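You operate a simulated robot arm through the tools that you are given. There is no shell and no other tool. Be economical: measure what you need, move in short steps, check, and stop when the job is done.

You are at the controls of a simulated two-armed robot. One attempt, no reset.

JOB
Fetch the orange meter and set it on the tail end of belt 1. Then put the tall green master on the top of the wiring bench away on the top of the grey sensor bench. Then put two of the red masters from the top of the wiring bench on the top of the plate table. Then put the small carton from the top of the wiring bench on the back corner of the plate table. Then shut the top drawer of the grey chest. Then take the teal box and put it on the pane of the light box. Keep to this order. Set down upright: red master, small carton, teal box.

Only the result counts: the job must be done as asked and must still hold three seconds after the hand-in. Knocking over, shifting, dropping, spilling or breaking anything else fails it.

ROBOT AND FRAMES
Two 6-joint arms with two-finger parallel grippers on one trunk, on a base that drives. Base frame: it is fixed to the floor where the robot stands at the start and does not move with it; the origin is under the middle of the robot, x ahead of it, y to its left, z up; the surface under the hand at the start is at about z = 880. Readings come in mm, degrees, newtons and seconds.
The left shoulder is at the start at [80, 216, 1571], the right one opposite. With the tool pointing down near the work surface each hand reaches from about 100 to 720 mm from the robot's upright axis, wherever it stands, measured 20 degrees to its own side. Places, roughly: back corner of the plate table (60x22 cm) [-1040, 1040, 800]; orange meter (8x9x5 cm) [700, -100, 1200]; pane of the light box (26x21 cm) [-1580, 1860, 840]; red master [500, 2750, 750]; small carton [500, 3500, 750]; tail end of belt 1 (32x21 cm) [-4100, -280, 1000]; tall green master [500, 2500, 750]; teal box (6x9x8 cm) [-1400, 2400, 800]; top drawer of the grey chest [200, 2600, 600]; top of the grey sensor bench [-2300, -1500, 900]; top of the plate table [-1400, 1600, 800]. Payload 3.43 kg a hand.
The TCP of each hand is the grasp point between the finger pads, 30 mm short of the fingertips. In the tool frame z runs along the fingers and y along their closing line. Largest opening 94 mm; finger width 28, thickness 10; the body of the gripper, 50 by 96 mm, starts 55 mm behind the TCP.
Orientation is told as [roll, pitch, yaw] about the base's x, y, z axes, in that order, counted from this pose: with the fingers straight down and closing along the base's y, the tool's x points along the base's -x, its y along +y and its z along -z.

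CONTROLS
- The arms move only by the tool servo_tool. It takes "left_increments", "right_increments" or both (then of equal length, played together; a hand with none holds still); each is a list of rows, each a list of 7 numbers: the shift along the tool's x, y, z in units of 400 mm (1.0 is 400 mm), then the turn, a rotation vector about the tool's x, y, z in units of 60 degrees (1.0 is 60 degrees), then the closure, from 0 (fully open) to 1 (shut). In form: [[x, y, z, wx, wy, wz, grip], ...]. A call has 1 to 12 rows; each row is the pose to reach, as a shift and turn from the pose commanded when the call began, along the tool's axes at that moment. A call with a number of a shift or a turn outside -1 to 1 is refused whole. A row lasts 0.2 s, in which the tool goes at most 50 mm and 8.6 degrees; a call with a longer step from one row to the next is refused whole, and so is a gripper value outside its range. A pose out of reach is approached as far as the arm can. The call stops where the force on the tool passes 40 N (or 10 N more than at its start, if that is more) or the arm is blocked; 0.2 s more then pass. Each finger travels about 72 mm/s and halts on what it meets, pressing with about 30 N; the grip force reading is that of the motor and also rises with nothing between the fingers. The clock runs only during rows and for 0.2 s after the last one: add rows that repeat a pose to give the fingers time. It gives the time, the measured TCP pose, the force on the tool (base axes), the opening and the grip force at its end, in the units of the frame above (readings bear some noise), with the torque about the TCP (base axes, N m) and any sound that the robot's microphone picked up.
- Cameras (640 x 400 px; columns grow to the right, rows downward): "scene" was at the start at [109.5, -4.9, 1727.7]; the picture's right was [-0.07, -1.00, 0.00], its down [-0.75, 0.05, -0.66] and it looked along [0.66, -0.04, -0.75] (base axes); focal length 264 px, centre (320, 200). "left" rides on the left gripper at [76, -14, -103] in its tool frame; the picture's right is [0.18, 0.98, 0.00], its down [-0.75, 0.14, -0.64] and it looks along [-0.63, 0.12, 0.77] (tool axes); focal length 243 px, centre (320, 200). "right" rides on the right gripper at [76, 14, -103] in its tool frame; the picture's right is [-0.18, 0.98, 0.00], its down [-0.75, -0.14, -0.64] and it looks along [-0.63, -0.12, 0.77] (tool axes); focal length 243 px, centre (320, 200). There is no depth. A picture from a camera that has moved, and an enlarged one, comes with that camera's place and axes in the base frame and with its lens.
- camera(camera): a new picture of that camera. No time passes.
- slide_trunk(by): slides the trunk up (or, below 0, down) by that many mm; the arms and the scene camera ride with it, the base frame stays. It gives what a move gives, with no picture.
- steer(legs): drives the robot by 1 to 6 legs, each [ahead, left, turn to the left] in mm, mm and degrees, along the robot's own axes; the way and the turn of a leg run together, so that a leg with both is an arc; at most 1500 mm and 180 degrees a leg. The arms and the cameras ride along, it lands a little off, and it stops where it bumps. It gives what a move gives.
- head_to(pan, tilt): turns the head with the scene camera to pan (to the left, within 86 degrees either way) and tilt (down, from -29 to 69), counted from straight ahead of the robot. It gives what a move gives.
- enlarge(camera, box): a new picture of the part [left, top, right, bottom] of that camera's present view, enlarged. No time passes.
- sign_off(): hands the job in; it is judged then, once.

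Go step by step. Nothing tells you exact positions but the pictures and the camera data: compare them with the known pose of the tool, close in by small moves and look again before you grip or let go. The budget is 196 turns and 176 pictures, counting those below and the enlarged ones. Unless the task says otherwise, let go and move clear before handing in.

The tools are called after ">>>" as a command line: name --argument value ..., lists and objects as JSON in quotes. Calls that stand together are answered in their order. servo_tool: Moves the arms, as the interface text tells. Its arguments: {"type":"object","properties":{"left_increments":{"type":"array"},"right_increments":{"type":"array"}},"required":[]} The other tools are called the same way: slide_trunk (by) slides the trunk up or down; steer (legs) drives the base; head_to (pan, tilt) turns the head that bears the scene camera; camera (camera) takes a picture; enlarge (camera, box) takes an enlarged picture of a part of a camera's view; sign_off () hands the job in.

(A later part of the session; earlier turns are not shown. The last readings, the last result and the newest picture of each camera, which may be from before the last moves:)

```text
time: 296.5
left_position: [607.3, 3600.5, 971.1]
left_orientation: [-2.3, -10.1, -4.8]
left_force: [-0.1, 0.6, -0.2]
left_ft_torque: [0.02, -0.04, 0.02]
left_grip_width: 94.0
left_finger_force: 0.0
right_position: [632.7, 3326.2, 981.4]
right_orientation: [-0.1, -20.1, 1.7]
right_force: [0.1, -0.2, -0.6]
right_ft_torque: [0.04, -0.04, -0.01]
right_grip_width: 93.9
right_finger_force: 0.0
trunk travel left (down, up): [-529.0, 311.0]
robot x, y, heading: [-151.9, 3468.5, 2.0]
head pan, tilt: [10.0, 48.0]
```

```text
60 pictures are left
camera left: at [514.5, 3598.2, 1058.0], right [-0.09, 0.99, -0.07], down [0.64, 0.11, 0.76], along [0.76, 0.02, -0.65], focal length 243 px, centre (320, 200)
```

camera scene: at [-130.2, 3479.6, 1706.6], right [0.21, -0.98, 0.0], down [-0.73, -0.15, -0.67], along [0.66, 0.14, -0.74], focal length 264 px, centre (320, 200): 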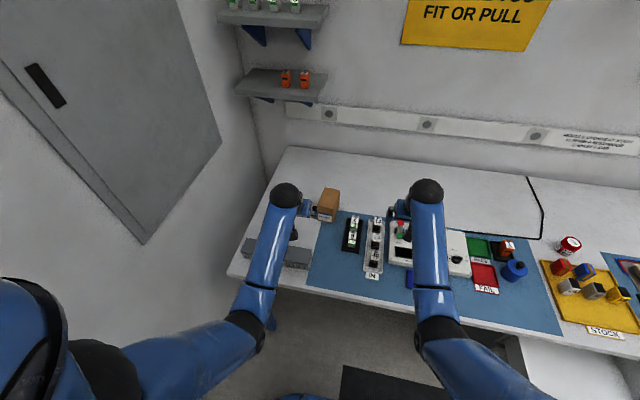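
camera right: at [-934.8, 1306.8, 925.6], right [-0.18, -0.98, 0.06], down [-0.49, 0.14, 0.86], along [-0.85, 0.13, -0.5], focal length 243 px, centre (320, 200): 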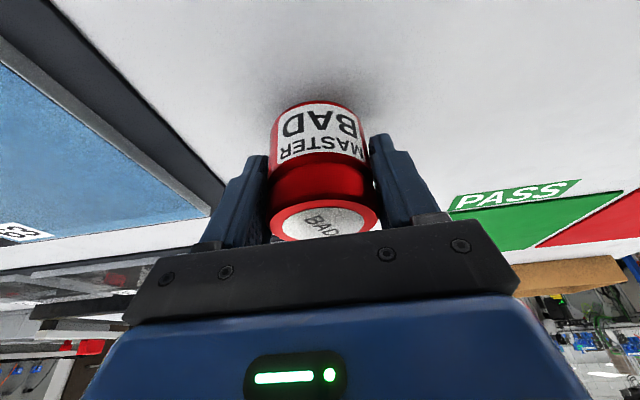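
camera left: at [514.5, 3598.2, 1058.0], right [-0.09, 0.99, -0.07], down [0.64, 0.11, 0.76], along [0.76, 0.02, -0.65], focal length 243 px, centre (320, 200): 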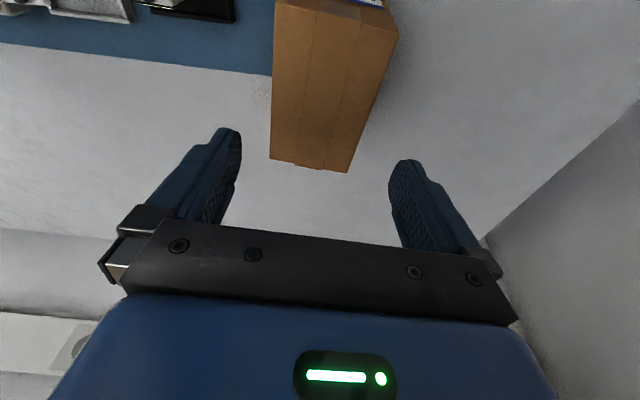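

Carton centre refined to [602, 3595], yaw -5°. Lower around it.

>>> servo_tool --left_increments '[[0.01, -0.012, 0.05, -0.038, 0, 0, 0], [0.025, -0.012, 0.13, -0.038, 0, 0, 0], [0.04, -0.012, 0.2, -0.038, 0, 0, 0], [0.052, -0.012, 0.261, -0.038, 0, 0, 0], [0.052, -0.012, 0.261, -0.038, 0, 0, 0]]'

>>> camera --camera "left"

```text
time: 297.7
left_position: [605.4, 3591.7, 863.5]
left_orientation: [-0.2, -10.1, -5.0]
left_force: [-0.2, -0.5, 0.0]
left_ft_torque: [0.0, 0.0, 0.02]
left_grip_width: 94.2
left_finger_force: 0.1
right_position: [632.3, 3327.2, 981.4]
right_orientation: [-0.2, -20.1, 1.7]
right_force: [0.8, -0.3, 0.5]
right_ft_torque: [0.05, 0.0, -0.04]
right_grip_width: 93.9
right_finger_force: 0.1
trunk travel left (down, up): [-529.0, 311.0]
robot x, y, heading: [-155.8, 3463.0, 1.9]
head pan, tilt: [10.0, 48.0]
```

```text
59 pictures are left
camera left: at [511.9, 3585.5, 951.2], right [-0.1, 0.99, -0.03], down [0.64, 0.09, 0.76], along [0.76, 0.05, -0.64], focal length 243 px, centre (320, 200)
```

left: 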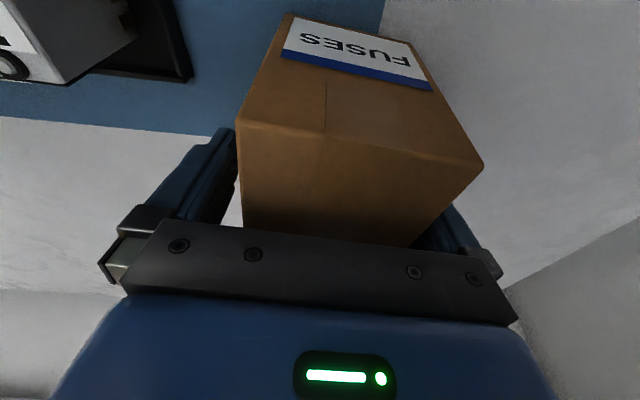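

>>> servo_tool --left_increments '[[0, 0.011, 0, 0, 0, 0, 0], [0, 0.011, 0, 0, 0, 0, 0.3], [0, 0.011, 0, 0, 0, 0, 0.7], [0, 0.011, 0, 0, 0, 0, 1], [0, 0.011, 0, 0, 0, 0, 1]]'

>>> slide_trunk --by 150

>>> camera --camera "left"

```text
time: 298.9
left_position: [604.5, 3595.3, 864.2]
left_orientation: [-0.1, -10.2, -4.9]
left_force: [0.5, 0.1, 1.6]
left_ft_torque: [0.02, -0.21, 0.02]
left_grip_width: 74.2
left_finger_force: 29.9
right_position: [632.6, 3327.5, 982.6]
right_orientation: [-0.3, -20.1, 1.7]
right_force: [-0.3, -0.3, 0.4]
right_ft_torque: [-0.02, -0.02, 0.04]
right_grip_width: 93.9
right_finger_force: 0.0
trunk travel left (down, up): [-529.0, 311.0]
robot x, y, heading: [-150.4, 3466.0, 2.1]
head pan, tilt: [10.0, 48.0]
```

```text
time: 300.7
left_position: [605.9, 3596.1, 1013.1]
left_orientation: [-0.1, -10.0, -4.9]
left_force: [0.5, -0.6, -2.1]
left_ft_torque: [0.03, 0.0, 0.03]
left_grip_width: 74.3
left_finger_force: 30.0
right_position: [632.8, 3325.7, 1131.6]
right_orientation: [-0.3, -20.1, 1.7]
right_force: [0.2, 0.3, 0.0]
right_ft_torque: [0.03, -0.03, 0.01]
right_grip_width: 94.1
right_finger_force: 0.1
trunk travel left (down, up): [-679.0, 161.0]
robot x, y, heading: [-154.0, 3463.5, 1.8]
head pan, tilt: [10.0, 48.0]
```

```text
58 pictures are left
camera left: at [512.6, 3589.8, 1101.0], right [-0.1, 0.99, -0.03], down [0.64, 0.09, 0.76], along [0.76, 0.05, -0.65], focal length 243 px, centre (320, 200)
```

left: 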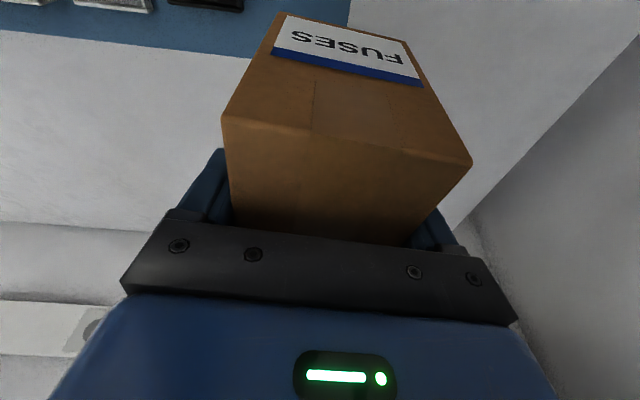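

The carton is held. Raise, back out, slide along to the plate table's corner and turn to face it.

>>> slide_trunk --by 120

>>> steer --legs '[[-240, 0, -1.9], [0, -1400, 0], [0, -950, 0], [0, 0, -180]]'

>>> head_to --pan 0 --tilt 48

>>> camera --camera "scene"

```text
time: 302.2
left_position: [606.0, 3596.5, 1134.5]
left_orientation: [0.0, -10.0, -5.0]
left_force: [0.9, 0.1, -2.6]
left_ft_torque: [0.02, -0.04, 0.01]
left_grip_width: 74.3
left_finger_force: 30.2
right_position: [632.0, 3327.5, 1252.1]
right_orientation: [-0.2, -20.1, 1.7]
right_force: [0.5, -0.3, -0.2]
right_ft_torque: [-0.02, -0.02, -0.01]
right_grip_width: 93.7
right_finger_force: 0.1
trunk travel left (down, up): [-799.0, 41.0]
robot x, y, heading: [-152.1, 3466.1, 1.9]
head pan, tilt: [10.0, 48.0]
```

```text
time: 322.4
left_position: [-1143.1, 998.6, 1133.7]
left_orientation: [-0.2, -10.0, 174.1]
left_force: [0.2, 0.2, -2.5]
left_ft_torque: [-0.01, -0.01, 0.01]
left_grip_width: 74.2
left_finger_force: 30.1
right_position: [-1167.0, 1268.8, 1252.2]
right_orientation: [-0.2, -20.1, -179.4]
right_force: [-0.3, 0.2, 0.7]
right_ft_torque: [0.0, -0.03, -0.02]
right_grip_width: 94.1
right_finger_force: 0.1
trunk travel left (down, up): [-799.0, 41.0]
robot x, y, heading: [-383.4, 1115.5, -179.2]
head pan, tilt: [10.0, 48.0]
```

```text
time: 323.1
left_position: [-1143.2, 999.1, 1134.5]
left_orientation: [-0.1, -10.0, 174.0]
left_force: [-0.5, -0.6, -3.0]
left_ft_torque: [0.0, 0.01, -0.01]
left_grip_width: 74.2
left_finger_force: 30.1
right_position: [-1165.4, 1267.4, 1251.8]
right_orientation: [-0.3, -20.1, -179.4]
right_force: [-0.3, 0.0, -1.0]
right_ft_torque: [-0.01, 0.0, 0.02]
right_grip_width: 94.2
right_finger_force: 0.2
trunk travel left (down, up): [-799.0, 41.0]
robot x, y, heading: [-385.1, 1116.1, -179.4]
head pan, tilt: [0.0, 48.0]
```

```text
57 pictures are left
camera scene: at [-492.9, 1113.9, 1726.4], right [-0.01, 1.0, 0.0], down [0.74, 0.01, -0.67], along [-0.67, -0.01, -0.74], focal length 264 px, centre (320, 200)
```

scene: 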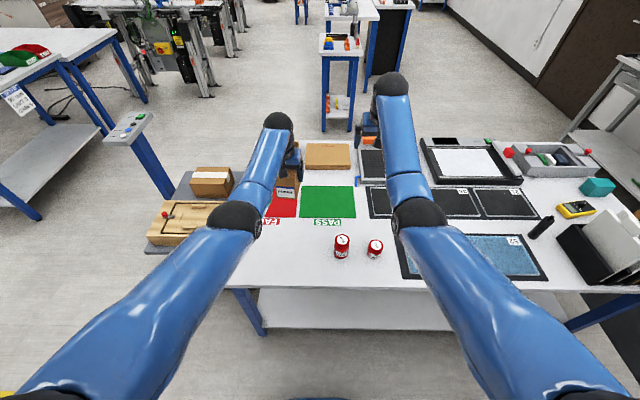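

>>> slide_trunk --by -150

>>> servo_tool --left_increments '[[0.078, -0.007, 0.052, 0, 0, 0, 1], [0.155, -0.014, 0.105, 0, 0, 0, 1], [0.233, -0.021, 0.157, 0, 0, 0, 1], [0.31, -0.028, 0.209, 0, 0, 0, 1], [0.31, -0.028, 0.209, 0, 0, 0, 1]]'

>>> camera --camera "left"

>>> camera --camera "scene"

```text
time: 324.9
left_position: [-1144.5, 997.8, 983.4]
left_orientation: [-0.1, -10.1, 174.1]
left_force: [0.2, 0.1, -2.9]
left_ft_torque: [0.0, -0.03, 0.02]
left_grip_width: 74.2
left_finger_force: 29.7
right_position: [-1165.0, 1267.8, 1102.8]
right_orientation: [-0.2, -20.1, -179.4]
right_force: [-0.1, 0.1, -0.9]
right_ft_torque: [0.01, 0.04, 0.0]
right_grip_width: 94.0
right_finger_force: 0.1
trunk travel left (down, up): [-649.0, 191.0]
robot x, y, heading: [-385.3, 1116.2, -179.0]
head pan, tilt: [0.0, 48.0]
```

```text
time: 326.1
left_position: [-1035.8, 998.7, 880.3]
left_orientation: [-0.1, -10.1, 174.1]
left_force: [0.5, 0.8, -2.4]
left_ft_torque: [0.0, 0.0, -0.01]
left_grip_width: 74.1
left_finger_force: 29.9
right_position: [-1166.0, 1269.6, 1101.8]
right_orientation: [-0.2, -20.1, -179.4]
right_force: [0.3, 0.2, 0.5]
right_ft_torque: [0.02, -0.01, 0.02]
right_grip_width: 93.9
right_finger_force: 0.0
trunk travel left (down, up): [-649.0, 191.0]
robot x, y, heading: [-384.0, 1115.1, -179.1]
head pan, tilt: [0.0, 48.0]
```

```text
56 pictures are left
camera left: at [-941.0, 1003.2, 967.4], right [0.08, -1.0, -0.03], down [-0.64, -0.08, 0.76], along [-0.76, -0.04, -0.64], focal length 243 px, centre (320, 200)
```

left: 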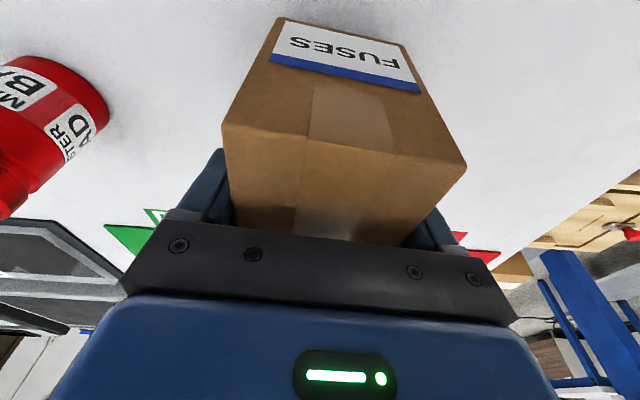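

```text
55 pictures are left
camera scene: at [-492.8, 1114.2, 1576.4], right [-0.01, 1.0, 0.0], down [0.74, 0.01, -0.67], along [-0.67, -0.01, -0.74], focal length 264 px, centre (320, 200)
```

scene: 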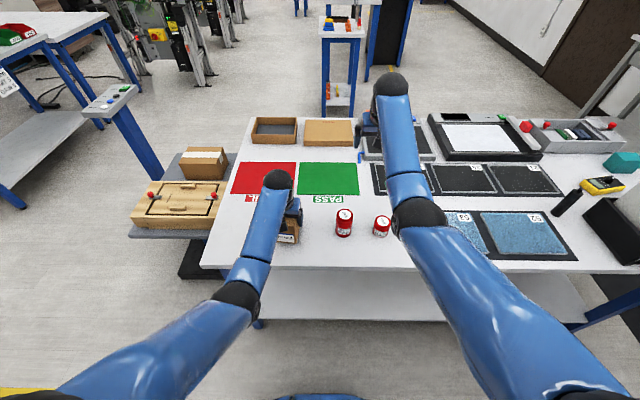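

>>> servo_tool --left_increments '[[0.0026, 0, 0.0148, 0, 0, 0, 1], [0.0048, 0, 0.027, 0, 0, 0, 1], [0.0065, 0, 0.037, 0, 0, 0, 1], [0.0078, 0, 0.0443, 0, 0, 0, 1]]'

```text
time: 327.1
left_position: [-1036.0, 998.3, 863.8]
left_orientation: [0.0, -10.3, 174.1]
left_force: [-1.7, -0.3, 9.5]
left_ft_torque: [-0.26, -0.47, -0.07]
left_grip_width: 74.2
left_finger_force: 30.3
right_position: [-1163.2, 1268.0, 1103.6]
right_orientation: [-0.2, -20.3, -179.5]
right_force: [0.5, -0.6, -0.7]
right_ft_torque: [-0.02, 0.01, -0.01]
right_grip_width: 93.9
right_finger_force: 0.0
trunk travel left (down, up): [-649.0, 191.0]
robot x, y, heading: [-383.5, 1113.9, -179.0]
head pan, tilt: [0.0, 48.0]
```

Down. Release and rise.

>>> servo_tool --left_increments '[[0, 0, 0, 0, 0, 0, 0.6], [0, 0, 0, 0, 0, 0, 0.15], [0, 0, 0, 0, 0, 0, 0], [0, 0, 0, 0, 0, 0, 0]]'

>>> servo_tool --left_increments '[[-0.01, 0, -0.055, 0, 0, 0, 0], [-0.027, 0, -0.155, 0, 0, 0, 0], [-0.045, 0, -0.255, 0, 0, 0, 0], [-0.062, 0, -0.355, 0, 0, 0, 0], [-0.08, 0, -0.455, 0, 0, 0, 0]]'

>>> camera --camera "left"

>>> camera --camera "scene"

```text
time: 328.1
left_position: [-1035.7, 999.0, 861.7]
left_orientation: [-0.1, -10.1, 174.2]
left_force: [-0.1, -0.2, 0.4]
left_ft_torque: [-0.02, -0.02, -0.03]
left_grip_width: 94.1
left_finger_force: 0.1
right_position: [-1166.3, 1268.4, 1101.8]
right_orientation: [-0.1, -20.2, -179.4]
right_force: [0.0, 0.1, -0.2]
right_ft_torque: [0.01, 0.04, 0.0]
right_grip_width: 94.1
right_finger_force: 0.0
trunk travel left (down, up): [-649.0, 191.0]
robot x, y, heading: [-384.7, 1115.1, -179.5]
head pan, tilt: [0.0, 48.0]
```

```text
time: 329.2
left_position: [-1048.8, 1000.6, 1034.7]
left_orientation: [0.0, -10.1, 174.0]
left_force: [-0.9, 0.5, -0.1]
left_ft_torque: [0.01, -0.03, -0.01]
left_grip_width: 93.9
left_finger_force: 0.0
left hand out of reach, approached as far as the arm can: row 5
right_position: [-1166.4, 1268.9, 1101.6]
right_orientation: [-0.3, -20.1, -179.4]
right_force: [0.2, 0.8, -0.5]
right_ft_torque: [-0.05, 0.01, -0.02]
right_grip_width: 94.1
right_finger_force: 0.1
trunk travel left (down, up): [-649.0, 191.0]
robot x, y, heading: [-382.0, 1113.2, -179.0]
head pan, tilt: [0.0, 48.0]
```

```text
54 pictures are left
camera left: at [-954.0, 1004.6, 1121.9], right [0.08, -1.0, -0.03], down [-0.64, -0.08, 0.76], along [-0.76, -0.04, -0.64], focal length 243 px, centre (320, 200)
```

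left: 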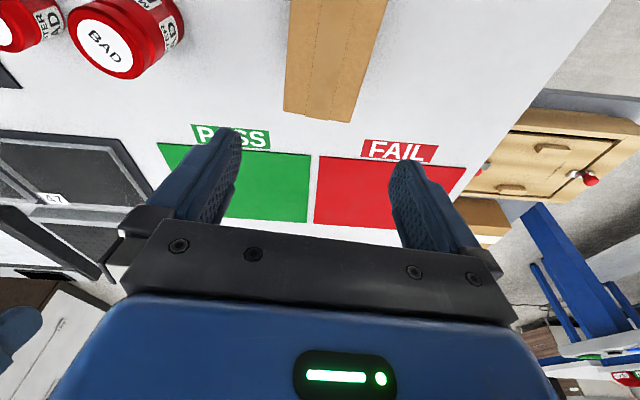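

```text
53 pictures are left
camera scene: at [-492.6, 1114.6, 1576.4], right [-0.01, 1.0, 0.0], down [0.74, 0.01, -0.67], along [-0.67, -0.01, -0.74], focal length 264 px, centre (320, 200)
```

scene: 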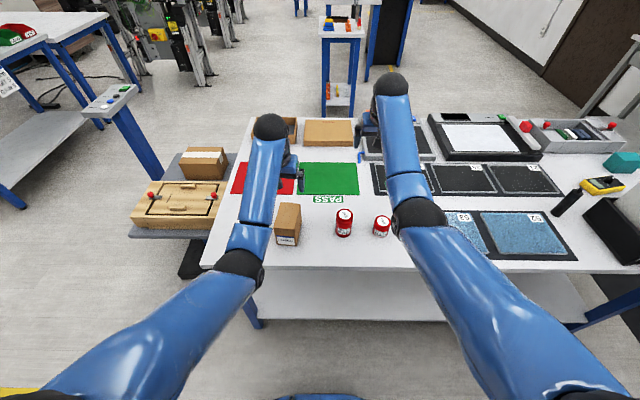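

The carton stands in the corner area. Next is the drawer: turn back and move in front of it.

>>> slide_trunk --by 120

>>> steer --legs '[[0, 0, 179], [-100, 500, 0], [0, 1000, 0]]'

>>> head_to --pan 0 --tilt 55

>>> camera --camera "scene"

```text
time: 330.8
left_position: [-1048.9, 1001.1, 1154.1]
left_orientation: [-0.1, -10.1, 174.1]
left_force: [0.4, -0.3, 0.8]
left_ft_torque: [0.0, -0.04, -0.01]
left_grip_width: 94.1
left_finger_force: 0.1
right_position: [-1165.3, 1267.5, 1221.6]
right_orientation: [-0.2, -20.1, -179.4]
right_force: [-0.1, 0.0, 0.0]
right_ft_torque: [0.0, 0.0, 0.0]
right_grip_width: 94.1
right_finger_force: 0.1
trunk travel left (down, up): [-769.0, 71.0]
robot x, y, heading: [-381.8, 1115.4, -179.2]
head pan, tilt: [0.0, 48.0]
```

```text
time: 345.8
left_position: [191.2, 2716.4, 1155.2]
left_orientation: [0.0, -10.1, -7.0]
left_force: [0.2, 0.3, -0.1]
left_ft_torque: [-0.03, -0.03, 0.0]
left_grip_width: 94.0
left_finger_force: 0.1
right_position: [302.8, 2447.0, 1222.4]
right_orientation: [0.0, -20.0, -0.4]
right_force: [0.1, 0.0, 0.0]
right_ft_torque: [-0.02, 0.02, 0.01]
right_grip_width: 94.0
right_finger_force: 0.1
trunk travel left (down, up): [-769.0, 71.0]
robot x, y, heading: [-476.9, 2615.0, -0.1]
head pan, tilt: [0.0, 48.0]
```

```text
time: 346.5
left_position: [190.6, 2716.7, 1154.8]
left_orientation: [-0.1, -10.1, -7.0]
left_force: [-0.7, -0.2, 0.0]
left_ft_torque: [-0.03, -0.01, -0.01]
left_grip_width: 93.8
left_finger_force: 0.2
right_position: [303.3, 2446.1, 1221.9]
right_orientation: [-0.2, -20.2, -0.4]
right_force: [-0.1, 0.4, 0.1]
right_ft_torque: [-0.02, 0.0, -0.02]
right_grip_width: 93.8
right_finger_force: 0.1
trunk travel left (down, up): [-769.0, 71.0]
robot x, y, heading: [-473.2, 2614.7, -0.4]
head pan, tilt: [0.0, 55.0]
```

```text
52 pictures are left
camera scene: at [-371.5, 2613.1, 1687.2], right [0.0, -1.0, 0.0], down [-0.82, 0.0, -0.57], along [0.57, 0.0, -0.82], focal length 264 px, centre (320, 200)
```

scene: 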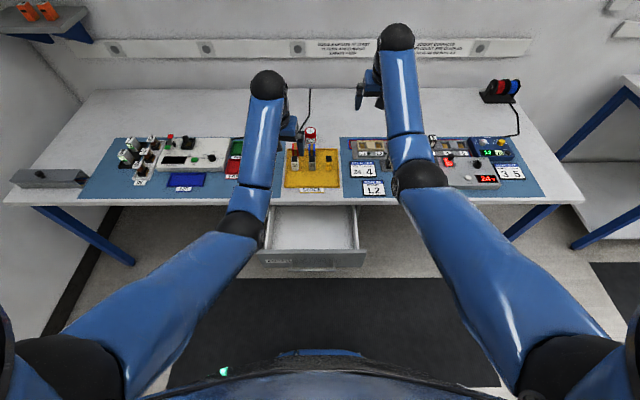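

>>> enlarge --camera "scene" --box '[240, 190, 400, 290]'

```text
4.00 times, centred on (320, 240) of scene
camera zoom: at [-371.5, 2613.1, 1687.2], right [0.0, -1.0, 0.0], down [-0.82, 0.0, -0.57], along [0.57, 0.0, -0.82], focal length 1057 px, centre (320, 40)
```

zoom: 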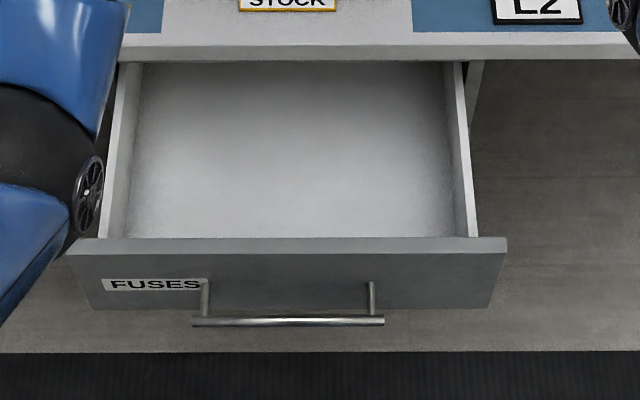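

The drawer front is centred at y≈2643, x≈50, top edge z≈705, with the handle below at z≈640. I'll bring the closed left hand down in front of it.

>>> servo_tool --left_increments '[[0.07, -0.03, 0.074, 0, 0, 0, 0.3], [0.14, -0.06, 0.148, 0, 0, 0, 0.6], [0.21, -0.09, 0.222, 0, 0, 0, 1], [0.28, -0.12, 0.296, 0, 0, 0, 1], [0.35, -0.15, 0.37, 0, 0, 0, 1], [0.42, -0.18, 0.444, 0, 0, 0, 1], [0.49, -0.21, 0.518, 0, 0, 0, 1], [0.56, -0.23, 0.592, 0, 0, 0, 1], [0.624, -0.2475, 0.664, 0, 0, 0, 1]]'

>>> servo_tool --left_increments '[[0, 0, 0, 0, -0.13, 0, 1], [0, 0, 0, 0, -0.26, 0, 1], [0, 0, 0, 0, -0.39, 0, 1], [0, 0, 0, 0, -0.52, 0, 1], [0, 0, 0, 0, -0.65, 0, 1], [0, 0, 0, 0, -0.78, 0, 1], [0, 0, 0, 0, -0.83, 0, 1]]'

>>> camera --camera "scene"

```text
time: 348.5
left_position: [-20.7, 2642.9, 849.3]
left_orientation: [-0.1, -10.2, -6.9]
left_force: [-0.4, 0.2, 0.8]
left_ft_torque: [0.04, -0.03, -0.02]
left_grip_width: 0.0
left_finger_force: 30.2
right_position: [303.4, 2447.8, 1221.6]
right_orientation: [-0.2, -20.2, -0.6]
right_force: [0.0, -0.2, -0.2]
right_ft_torque: [0.02, -0.03, -0.01]
right_grip_width: 94.1
right_finger_force: 0.0
trunk travel left (down, up): [-769.0, 71.0]
robot x, y, heading: [-477.9, 2616.9, -0.2]
head pan, tilt: [0.0, 55.0]
```

```text
time: 350.1
left_position: [-18.4, 2642.9, 849.4]
left_orientation: [-0.2, -59.9, -6.8]
left_force: [0.2, -0.3, -0.8]
left_ft_torque: [0.01, 0.01, -0.05]
left_grip_width: 0.0
left_finger_force: 30.1
right_position: [303.0, 2448.0, 1221.5]
right_orientation: [-0.3, -20.1, -0.4]
right_force: [1.0, 0.4, 0.3]
right_ft_torque: [0.02, 0.0, -0.03]
right_grip_width: 93.8
right_finger_force: 0.1
trunk travel left (down, up): [-769.0, 71.0]
robot x, y, heading: [-476.6, 2614.7, -0.3]
head pan, tilt: [0.0, 55.0]
```

```text
50 pictures are left
camera scene: at [-371.6, 2613.7, 1687.2], right [0.0, -1.0, 0.0], down [-0.82, 0.0, -0.57], along [0.57, 0.0, -0.82], focal length 264 px, centre (320, 200)
```

scene: 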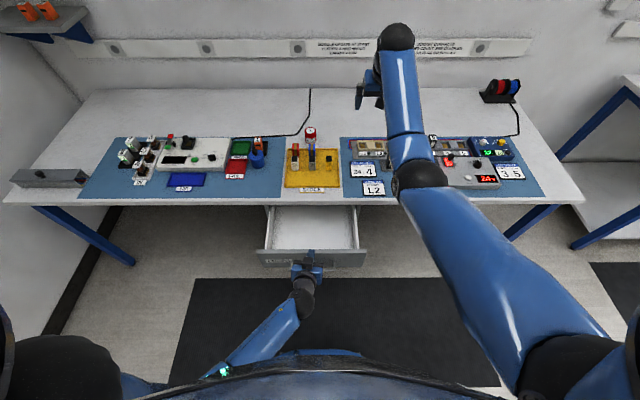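

>>> slide_trunk --by -155

>>> camera --camera "left"

>>> enlarge --camera "scene" --box '[240, 190, 400, 290]'

```text
time: 351.9
left_position: [-18.4, 2643.7, 694.1]
left_orientation: [-0.1, -60.0, -6.8]
left_force: [-0.5, 0.5, 0.1]
left_ft_torque: [-0.02, -0.03, 0.0]
left_grip_width: 0.1
left_finger_force: 30.4
right_position: [302.9, 2447.2, 1066.4]
right_orientation: [-0.1, -20.1, -0.4]
right_force: [1.4, -0.1, -0.4]
right_ft_torque: [0.0, 0.02, -0.02]
right_grip_width: 93.9
right_finger_force: 0.0
trunk travel left (down, up): [-614.0, 226.0]
robot x, y, heading: [-473.1, 2614.4, -0.0]
head pan, tilt: [0.0, 55.0]
```

```text
49 pictures are left
camera left: at [-145.4, 2644.5, 679.4], right [0.03, 0.99, -0.16], down [-0.16, 0.16, 0.97], along [0.99, 0.0, 0.16], focal length 243 px, centre (320, 200)
```

left: 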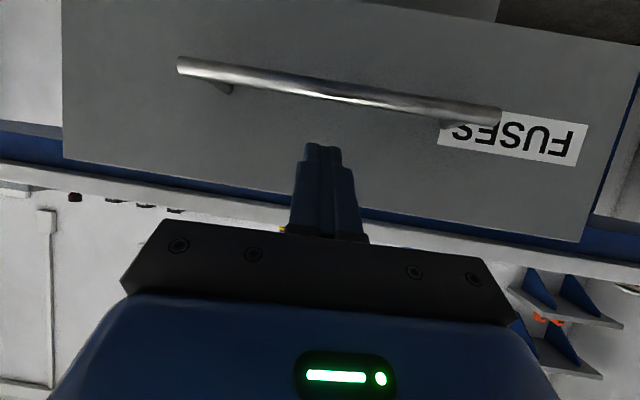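

```text
4.00 times, centred on (320, 240) of scene
camera zoom: at [-372.0, 2613.7, 1532.3], right [0.0, -1.0, 0.0], down [-0.82, 0.0, -0.57], along [0.57, 0.0, -0.82], focal length 1057 px, centre (320, 40)
```

zoom: 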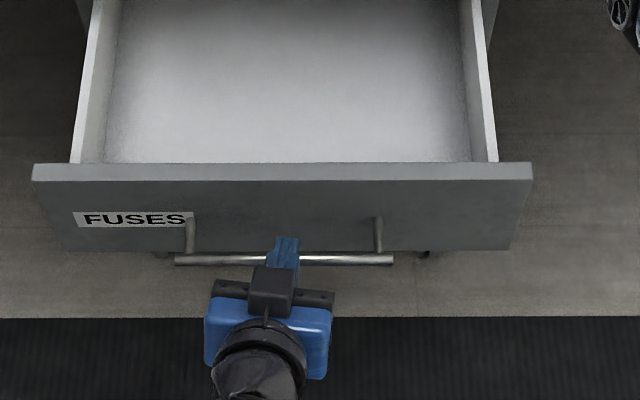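

The fingertip points at the panel above the handle. Push forward with the arm.

>>> servo_tool --left_increments '[[-0.037, 0.009, 0.064, 0, 0, 0, 1], [-0.074, 0.018, 0.129, 0, 0, 0, 1], [-0.111, 0.026, 0.193, 0, 0, 0, 1], [-0.148, 0.035, 0.258, 0, 0, 0, 1], [-0.186, 0.044, 0.322, 0, 0, 0, 1], [-0.223, 0.053, 0.386, 0, 0, 0, 1], [-0.26, 0.061, 0.451, 0, 0, 0, 1], [-0.2975, 0.07, 0.515, 0, 0, 0, 1]]'

>>> camera --camera "scene"

>>> camera --camera "left"

```text
time: 353.7
left_position: [221.9, 2641.8, 692.8]
left_orientation: [-0.1, -59.8, -6.8]
left_force: [-0.1, -0.8, 0.4]
left_ft_torque: [-0.02, -0.02, -0.02]
left_grip_width: 0.0
left_finger_force: 30.0
right_position: [304.3, 2447.0, 1065.0]
right_orientation: [-0.3, -20.1, -0.4]
right_force: [0.7, 0.3, -0.3]
right_ft_torque: [-0.01, 0.01, -0.01]
right_grip_width: 94.0
right_finger_force: 0.0
trunk travel left (down, up): [-614.0, 226.0]
robot x, y, heading: [-474.4, 2611.8, -0.2]
head pan, tilt: [0.0, 55.0]
```

```text
47 pictures are left
camera scene: at [-370.0, 2613.1, 1532.0], right [0.0, -1.0, 0.0], down [-0.82, 0.0, -0.57], along [0.57, 0.0, -0.82], focal length 264 px, centre (320, 200)
```

scene: 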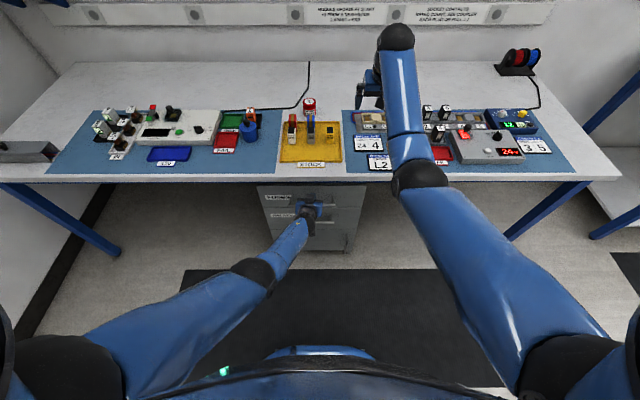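

```text
46 pictures are left
camera left: at [95.2, 2642.9, 678.1], right [0.03, 0.99, -0.16], down [-0.16, 0.16, 0.97], along [0.99, 0.0, 0.16], focal length 243 px, centre (320, 200)
```

left: 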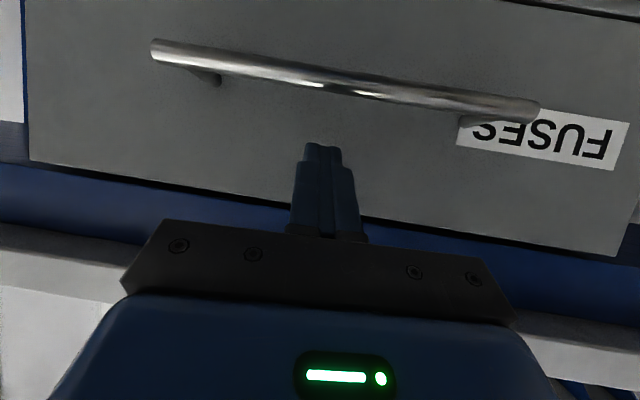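

>>> enlarge --camera "scene" --box '[240, 170, 370, 260]'

```text
4.44 times, centred on (305, 215) of scene
camera zoom: at [-370.0, 2613.1, 1532.0], right [0.0, -1.0, 0.0], down [-0.82, 0.0, -0.57], along [0.57, 0.0, -0.82], focal length 1175 px, centre (387, 133)
```

zoom: 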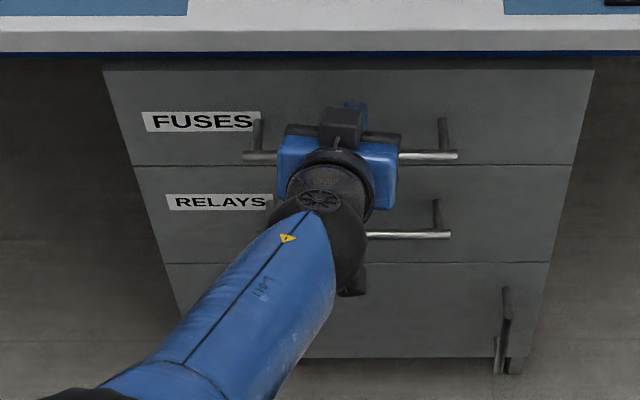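

Nearly flush. Push gently further until it seats.

>>> servo_tool --left_increments '[[-0.0124, 0.003, 0.0215, 0, 0, 0, 1], [-0.0248, 0.006, 0.043, 0, 0, 0, 1], [-0.037, 0.009, 0.0644, 0, 0, 0, 1], [-0.0434, 0.01, 0.0752, 0, 0, 0, 1]]'

>>> enlarge --camera "scene" --box '[240, 170, 370, 260]'

```text
time: 354.7
left_position: [235.3, 2643.2, 696.6]
left_orientation: [-0.1, -59.8, -6.8]
left_force: [-11.8, -1.6, -3.8]
left_ft_torque: [-0.04, 0.16, 0.02]
left_grip_width: 0.2
left_finger_force: 30.4
left hand out of reach, approached as far as the arm can: row 2, 3, 4
right_position: [301.8, 2446.9, 1067.4]
right_orientation: [-0.2, -20.1, -0.4]
right_force: [-1.0, -0.4, 0.2]
right_ft_torque: [0.0, 0.02, 0.01]
right_grip_width: 93.8
right_finger_force: 0.2
trunk travel left (down, up): [-614.0, 226.0]
robot x, y, heading: [-475.0, 2615.2, -0.1]
head pan, tilt: [0.0, 55.0]
```

```text
4.44 times, centred on (305, 215) of scene
camera zoom: at [-373.3, 2613.6, 1532.2], right [0.0, -1.0, 0.0], down [-0.82, 0.0, -0.57], along [0.57, 0.0, -0.82], focal length 1175 px, centre (387, 133)
```

zoom: 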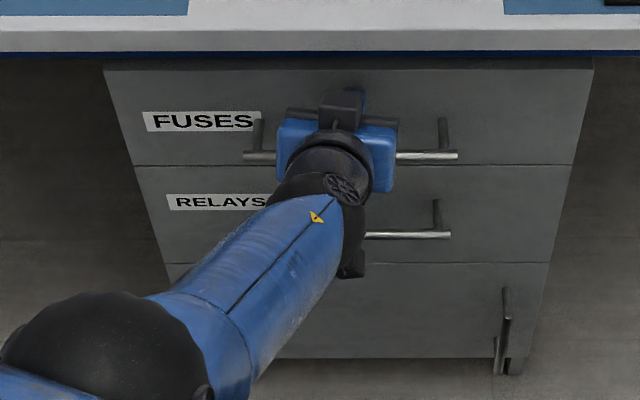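

>>> steer --legs '[[10, 0, 0]]'

>>> enlarge --camera "scene" --box '[240, 170, 370, 260]'

```text
time: 355.5
left_position: [236.3, 2642.8, 696.2]
left_orientation: [0.0, -59.7, -7.2]
left_force: [-16.5, 2.2, 15.7]
left_ft_torque: [0.09, -0.49, 0.16]
left_grip_width: 0.0
left_finger_force: 29.7
right_position: [304.6, 2448.9, 1070.4]
right_orientation: [-0.2, -20.4, -0.3]
right_force: [0.0, -0.2, -0.4]
right_ft_torque: [-0.02, 0.0, -0.01]
right_grip_width: 94.3
right_finger_force: 0.0
trunk travel left (down, up): [-614.0, 226.0]
robot x, y, heading: [-471.4, 2616.0, -0.1]
head pan, tilt: [0.0, 55.0]
stopped in leg 1: the force on the tool passed its limit at 50 N (the readings are from after the stop); the commanded pose is now the measured one
```

```text
4.44 times, centred on (305, 215) of scene
camera zoom: at [-372.9, 2614.0, 1532.7], right [0.0, -1.0, 0.0], down [-0.82, 0.0, -0.58], along [0.58, 0.0, -0.82], focal length 1175 px, centre (387, 133)
```

zoom: 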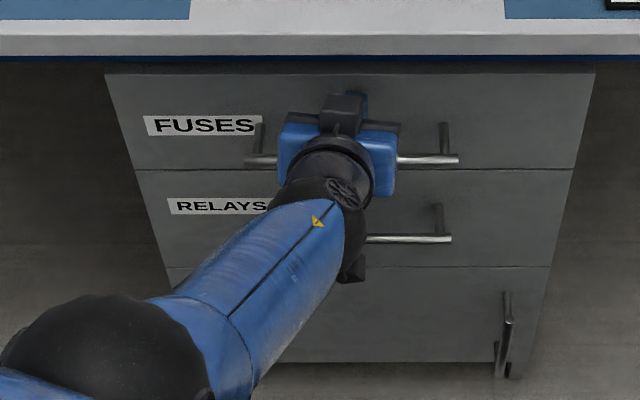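

The drawer is shut (it resists at 50 N). Back off, raise up, and turn to the plate table for the teal box.

>>> steer --legs '[[-90, 0, 0]]'

>>> slide_trunk --by 220

>>> servo_tool --left_increments '[[-0.1, 0, -0.05, 0, 0, 0, 0.7], [-0.2, 0, -0.1, 0, 0, 0, 0.3], [-0.3, 0, -0.15, 0, 0, 0, 0], [-0.4, 0, -0.2, 0, 0, 0, 0], [-0.433, 0, -0.25, 0, 0, 0, 0]]'

>>> camera --camera "scene"

```text
time: 356.6
left_position: [152.2, 2643.9, 690.3]
left_orientation: [-0.1, -59.2, -7.0]
left_force: [0.8, 0.4, 0.0]
left_ft_torque: [-0.01, 0.03, -0.01]
left_grip_width: 0.0
left_finger_force: 30.0
right_position: [224.6, 2447.6, 1063.6]
right_orientation: [-0.2, -20.0, -0.5]
right_force: [1.6, 0.4, -0.1]
right_ft_torque: [0.03, 0.03, 0.02]
right_grip_width: 94.1
right_finger_force: 0.1
trunk travel left (down, up): [-614.0, 226.0]
robot x, y, heading: [-558.0, 2616.1, -0.2]
head pan, tilt: [0.0, 55.0]
```

```text
time: 358.9
left_position: [150.2, 2641.8, 912.5]
left_orientation: [-0.1, -59.4, -7.0]
left_force: [-0.6, 0.1, -0.5]
left_ft_torque: [0.03, 0.03, 0.03]
left_grip_width: 0.0
left_finger_force: 30.4
right_position: [221.4, 2447.2, 1287.0]
right_orientation: [-0.2, -20.1, -0.5]
right_force: [0.6, 0.9, -0.4]
right_ft_torque: [0.01, -0.02, -0.02]
right_grip_width: 94.0
right_finger_force: 0.2
trunk travel left (down, up): [-834.0, 6.0]
robot x, y, heading: [-560.5, 2613.6, -0.1]
head pan, tilt: [0.0, 55.0]
```

```text
time: 360.1
left_position: [152.3, 2643.7, 1113.8]
left_orientation: [-0.2, -59.5, -6.9]
left_force: [0.1, 0.4, -0.2]
left_ft_torque: [-0.01, 0.0, 0.01]
left_grip_width: 93.8
left_finger_force: 0.0
left hand out of reach, approached as far as the arm can: row 1
right_position: [219.1, 2447.1, 1287.8]
right_orientation: [-0.2, -20.1, -0.3]
right_force: [-0.4, 0.0, 0.3]
right_ft_torque: [0.0, 0.03, 0.03]
right_grip_width: 93.9
right_finger_force: 0.1
trunk travel left (down, up): [-834.0, 6.0]
robot x, y, heading: [-562.4, 2617.2, -0.2]
head pan, tilt: [0.0, 55.0]
```

```text
42 pictures are left
camera scene: at [-456.6, 2614.5, 1752.3], right [0.0, -1.0, 0.0], down [-0.82, 0.0, -0.57], along [0.57, 0.0, -0.82], focal length 264 px, centre (320, 200)
```

scene: 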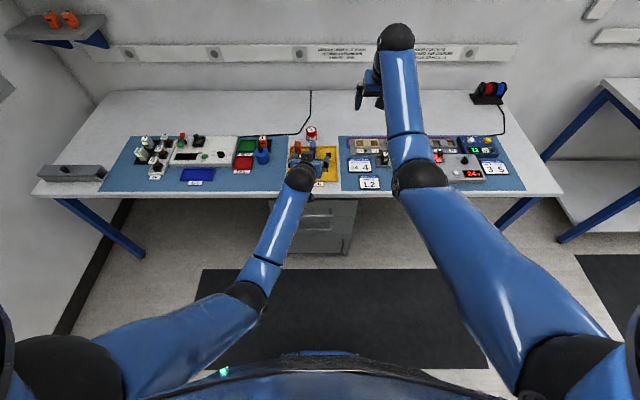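

>>> steer --legs '[[60, 0, 0], [0, 0, -180]]'

>>> head_to --pan 20 --tilt 42

>>> camera --camera "scene"

```text
time: 368.4
left_position: [-1208.2, 2562.9, 1114.1]
left_orientation: [-0.2, -59.4, 174.7]
left_force: [0.1, 0.5, -0.3]
left_ft_torque: [0.03, 0.0, -0.01]
left_grip_width: 94.0
left_finger_force: 0.1
right_position: [-1282.0, 2757.4, 1286.8]
right_orientation: [-0.2, -20.1, -178.7]
right_force: [-0.5, 0.3, 0.3]
right_ft_torque: [-0.02, -0.01, -0.05]
right_grip_width: 94.0
right_finger_force: 0.0
trunk travel left (down, up): [-834.0, 6.0]
robot x, y, heading: [-500.4, 2614.7, -178.4]
head pan, tilt: [0.0, 55.0]
```

```text
time: 369.2
left_position: [-1208.8, 2563.4, 1112.8]
left_orientation: [0.0, -59.4, 174.7]
left_force: [0.4, -0.6, -0.5]
left_ft_torque: [0.03, -0.01, 0.0]
left_grip_width: 94.0
left_finger_force: 0.1
right_position: [-1282.7, 2757.7, 1285.6]
right_orientation: [-0.2, -20.1, -178.7]
right_force: [0.1, -0.1, -0.3]
right_ft_torque: [0.0, -0.01, -0.03]
right_grip_width: 94.0
right_finger_force: 0.0
trunk travel left (down, up): [-834.0, 6.0]
robot x, y, heading: [-499.8, 2614.3, -178.4]
head pan, tilt: [20.0, 42.0]
```

```text
41 pictures are left
camera scene: at [-606.4, 2582.9, 1769.9], right [-0.37, 0.93, 0.0], down [0.62, 0.25, -0.74], along [-0.69, -0.27, -0.67], focal length 264 px, centre (320, 200)
```

scene: 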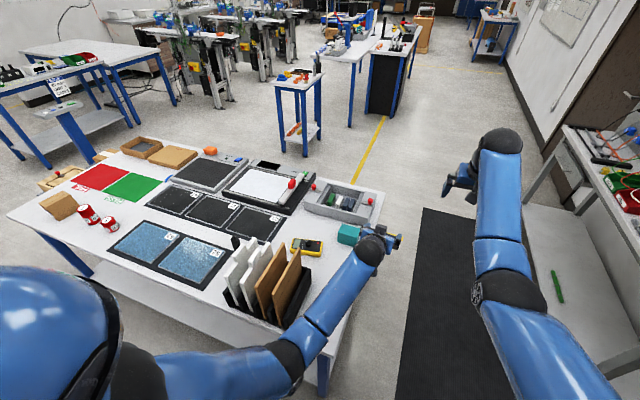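

The light box and teal box are best reached from the table's far side (x<-1813). I'll go around the table end through the aisle at y≈2850.

>>> steer --legs '[[0, 235, -1.6], [1000, 0, 0], [780, 0, 0]]'

>>> head_to --pan 60 --tilt 35

>>> camera --camera "scene"

```text
time: 372.4
left_position: [-1343.7, 2350.2, 1113.2]
left_orientation: [-0.2, -59.4, 172.8]
left_force: [-0.7, 0.4, -1.5]
left_ft_torque: [0.01, 0.0, -0.02]
left_grip_width: 93.8
left_finger_force: 0.1
right_position: [-1411.5, 2546.4, 1285.5]
right_orientation: [-0.2, -20.0, 179.5]
right_force: [-0.9, 0.1, 0.0]
right_ft_torque: [-0.01, -0.04, 0.01]
right_grip_width: 94.1
right_finger_force: 0.1
trunk travel left (down, up): [-834.0, 6.0]
robot x, y, heading: [-631.5, 2378.0, 179.7]
head pan, tilt: [20.0, 42.0]
stopped in leg 2: the robot was blocked; the commanded pose is now the measured one
```

```text
time: 373.5
left_position: [-1342.9, 2349.5, 1114.1]
left_orientation: [-0.1, -59.5, 172.9]
left_force: [0.1, -0.3, -0.2]
left_ft_torque: [0.02, 0.02, -0.03]
left_grip_width: 94.2
left_finger_force: 0.1
right_position: [-1411.1, 2545.8, 1286.9]
right_orientation: [-0.3, -20.0, 179.4]
right_force: [0.1, -0.2, -0.7]
right_ft_torque: [-0.01, -0.02, 0.01]
right_grip_width: 93.9
right_finger_force: 0.1
trunk travel left (down, up): [-834.0, 6.0]
robot x, y, heading: [-634.4, 2378.3, 179.7]
head pan, tilt: [60.0, 35.0]
```

```text
40 pictures are left
camera scene: at [-706.1, 2302.5, 1780.5], right [-0.86, 0.5, 0.0], down [0.29, 0.5, -0.82], along [-0.41, -0.71, -0.57], focal length 264 px, centre (320, 200)
```

scene: 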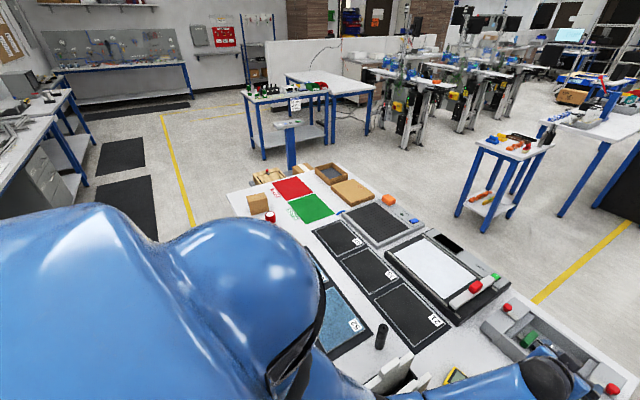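

I mixed up the side and nudged the base against the table edge; nothing on it seems disturbed. Back off and go right this time, into the aisle at y≈2850.

>>> steer --legs '[[-130, 0, 0], [0, -475, 0]]'

>>> head_to --pan 0 --tilt 30

>>> camera --camera "scene"

```text
time: 377.2
left_position: [-1212.2, 2813.4, 1113.9]
left_orientation: [-0.4, -59.5, 173.4]
left_force: [2.1, -1.1, 0.0]
left_ft_torque: [0.0, -0.04, 0.0]
left_grip_width: 94.0
left_finger_force: 0.0
right_position: [-1281.6, 3009.4, 1287.2]
right_orientation: [-0.4, -20.1, 179.9]
right_force: [-0.1, -0.4, -0.4]
right_ft_torque: [0.02, -0.02, -0.01]
right_grip_width: 94.1
right_finger_force: 0.1
trunk travel left (down, up): [-834.0, 6.0]
robot x, y, heading: [-502.2, 2852.8, -180.0]
head pan, tilt: [60.0, 35.0]
```

```text
time: 378.5
left_position: [-1210.9, 2815.7, 1113.7]
left_orientation: [-0.1, -59.5, 173.3]
left_force: [-0.1, 0.5, 0.4]
left_ft_torque: [0.01, 0.01, 0.04]
left_grip_width: 94.1
left_finger_force: 0.0
right_position: [-1281.3, 3011.6, 1287.1]
right_orientation: [-0.2, -20.0, 179.8]
right_force: [0.4, -0.5, 0.3]
right_ft_torque: [0.03, 0.02, 0.0]
right_grip_width: 94.1
right_finger_force: 0.2
trunk travel left (down, up): [-834.0, 6.0]
robot x, y, heading: [-500.5, 2849.8, -179.9]
head pan, tilt: [0.0, 30.0]
```

```text
39 pictures are left
camera scene: at [-622.0, 2847.9, 1788.2], right [0.0, 1.0, 0.0], down [0.5, 0.0, -0.87], along [-0.87, 0.0, -0.5], focal length 264 px, centre (320, 200)
```

scene: 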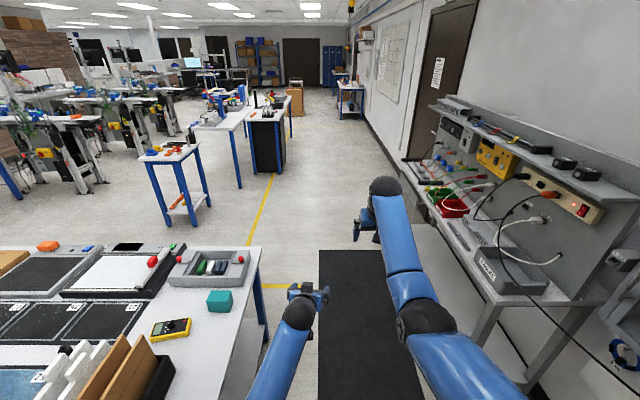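

The aisle is wide (y 2515–3490). Drive alongside the table end and turn to face the teal box at ≈[-1370, 2417].

>>> steer --legs '[[740, -120, 0], [0, 0, 90]]'

>>> head_to --pan -5 --tilt 52

>>> camera --camera "scene"

>>> camera --camera "right"

```text
time: 386.4
left_position: [-1211.2, 2256.6, 1113.3]
left_orientation: [-0.1, -59.5, -96.8]
left_force: [1.2, 0.9, 0.2]
left_ft_torque: [-0.01, -0.02, 0.01]
left_grip_width: 93.9
left_finger_force: 0.1
right_position: [-1407.8, 2188.7, 1286.6]
right_orientation: [-0.2, -20.1, -90.2]
right_force: [-0.6, 0.5, 0.7]
right_ft_torque: [0.02, 0.01, 0.0]
right_grip_width: 94.2
right_finger_force: 0.2
trunk travel left (down, up): [-834.0, 6.0]
robot x, y, heading: [-1243.5, 2967.5, -90.1]
head pan, tilt: [0.0, 30.0]
```

```text
time: 387.2
left_position: [-1210.7, 2258.5, 1113.6]
left_orientation: [0.0, -59.5, -96.8]
left_force: [0.2, 0.4, 0.5]
left_ft_torque: [-0.01, -0.02, 0.02]
left_grip_width: 94.1
left_finger_force: 0.1
right_position: [-1406.6, 2188.5, 1286.2]
right_orientation: [-0.2, -20.0, -90.1]
right_force: [0.1, -0.2, 0.3]
right_ft_torque: [0.0, -0.02, -0.03]
right_grip_width: 93.8
right_finger_force: 0.1
trunk travel left (down, up): [-834.0, 6.0]
robot x, y, heading: [-1242.4, 2969.6, -90.1]
head pan, tilt: [-5.0, 52.0]
```

```text
38 pictures are left
camera scene: at [-1249.1, 2863.3, 1756.1], right [-1.0, 0.09, 0.0], down [0.07, 0.78, -0.62], along [-0.05, -0.61, -0.79], focal length 264 px, centre (320, 200)
```

scene: 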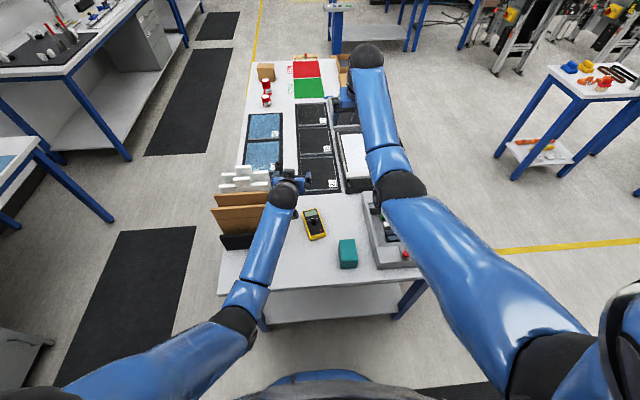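

```text
37 pictures are left
camera right: at [-1391.5, 2296.2, 1356.7], right [0.98, -0.18, 0.06], down [-0.14, -0.49, 0.86], along [-0.12, -0.86, -0.5], focal length 243 px, centre (320, 200)
```

right: 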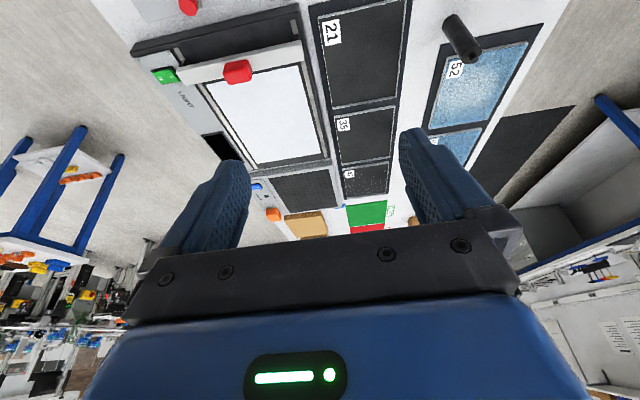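

>>> enlarge --camera "scene" --box '[270, 190, 430, 290]'

```text
4.00 times, centred on (350, 240) of scene
camera zoom: at [-1249.1, 2863.3, 1756.1], right [-1.0, 0.09, 0.0], down [0.07, 0.78, -0.62], along [-0.05, -0.61, -0.79], focal length 1057 px, centre (200, 40)
```

zoom: 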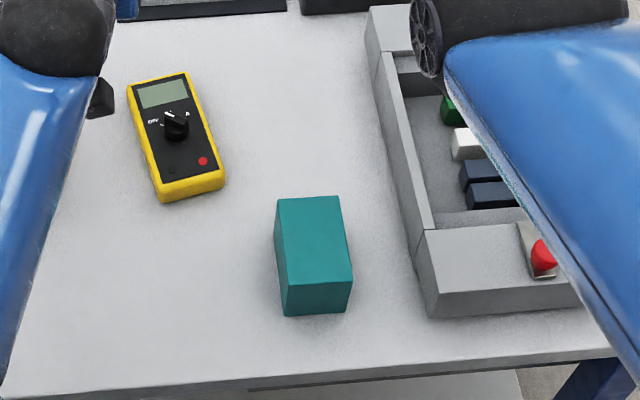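

The teal box is 59 mm wide (x), 88 deep (y), top z≈875, centred at [-1391, 2420]. Bringing the right hand above it.

>>> servo_tool --right_increments '[[0.09, 0.005, 0.063, 0, 0, 0, 0], [0.183, 0.01, 0.126, 0, 0, 0, 0], [0.275, 0.015, 0.189, 0, 0, 0, 0], [0.366, 0.02, 0.252, 0, 0, 0, 0], [0.458, 0.025, 0.316, 0, 0, 0, 0], [0.549, 0.03, 0.379, 0, 0, 0, 0], [0.641, 0.035, 0.442, 0, 0, 0, 0], [0.733, 0.04, 0.505, 0, 0, 0, 0], [0.824, 0.04, 0.568, 0, 0, 0, 0], [0.824, 0.04, 0.568, 0, 0, 0, 0]]'

>>> camera --camera "right"

```text
time: 389.4
left_position: [-1210.8, 2258.3, 1114.5]
left_orientation: [-0.1, -59.5, -96.8]
left_force: [-0.1, 0.0, 0.0]
left_ft_torque: [-0.01, -0.02, 0.03]
left_grip_width: 94.1
left_finger_force: 0.0
right_position: [-1391.9, 2420.4, 960.5]
right_orientation: [-0.2, -20.1, -90.1]
right_force: [0.4, 1.3, -0.2]
right_ft_torque: [0.03, 0.0, -0.02]
right_grip_width: 94.0
right_finger_force: 0.1
trunk travel left (down, up): [-834.0, 6.0]
robot x, y, heading: [-1244.8, 2969.2, -90.0]
head pan, tilt: [-5.0, 52.0]
```

```text
35 pictures are left
camera right: at [-1375.3, 2528.2, 1030.4], right [0.98, -0.18, 0.06], down [-0.14, -0.49, 0.86], along [-0.12, -0.86, -0.5], focal length 243 px, centre (320, 200)
```

right: 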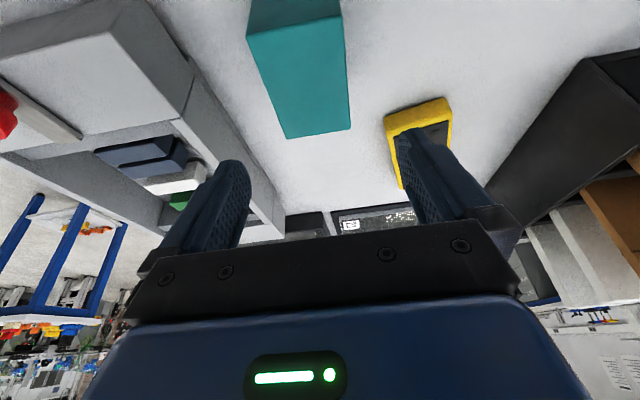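

>>> servo_tool --right_increments '[[0.033, -0.003, 0.09, 0, 0, 0, 0], [0.066, -0.003, 0.18, 0, 0, 0, 0], [0.098, -0.003, 0.27, 0, 0, 0, 0], [0.098, -0.003, 0.27, 0, 0, 0, 0]]'

>>> camera --camera "right"

```text
time: 390.4
left_position: [-1211.7, 2256.8, 1113.6]
left_orientation: [-0.1, -59.6, -96.7]
left_force: [0.7, -0.7, 1.0]
left_ft_torque: [0.04, 0.06, 0.03]
left_grip_width: 94.3
left_finger_force: 0.1
right_position: [-1393.7, 2419.9, 845.0]
right_orientation: [-0.1, -20.1, -90.2]
right_force: [-0.1, -0.1, -0.7]
right_ft_torque: [0.02, 0.03, 0.0]
right_grip_width: 94.2
right_finger_force: 0.0
trunk travel left (down, up): [-834.0, 6.0]
robot x, y, heading: [-1245.7, 2972.0, -89.9]
head pan, tilt: [-5.0, 52.0]
```

```text
34 pictures are left
camera right: at [-1377.3, 2528.3, 915.1], right [0.98, -0.18, 0.06], down [-0.14, -0.49, 0.86], along [-0.12, -0.86, -0.5], focal length 243 px, centre (320, 200)
```

right: 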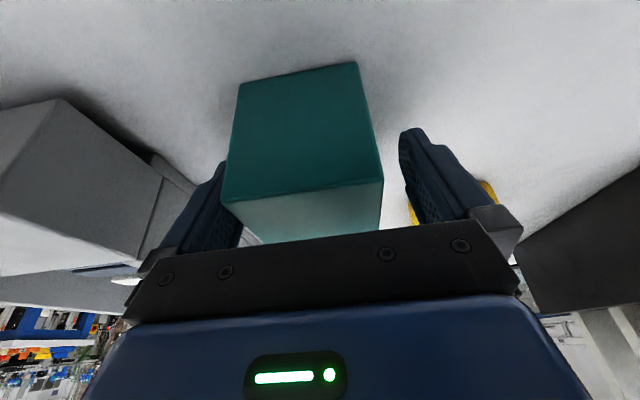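

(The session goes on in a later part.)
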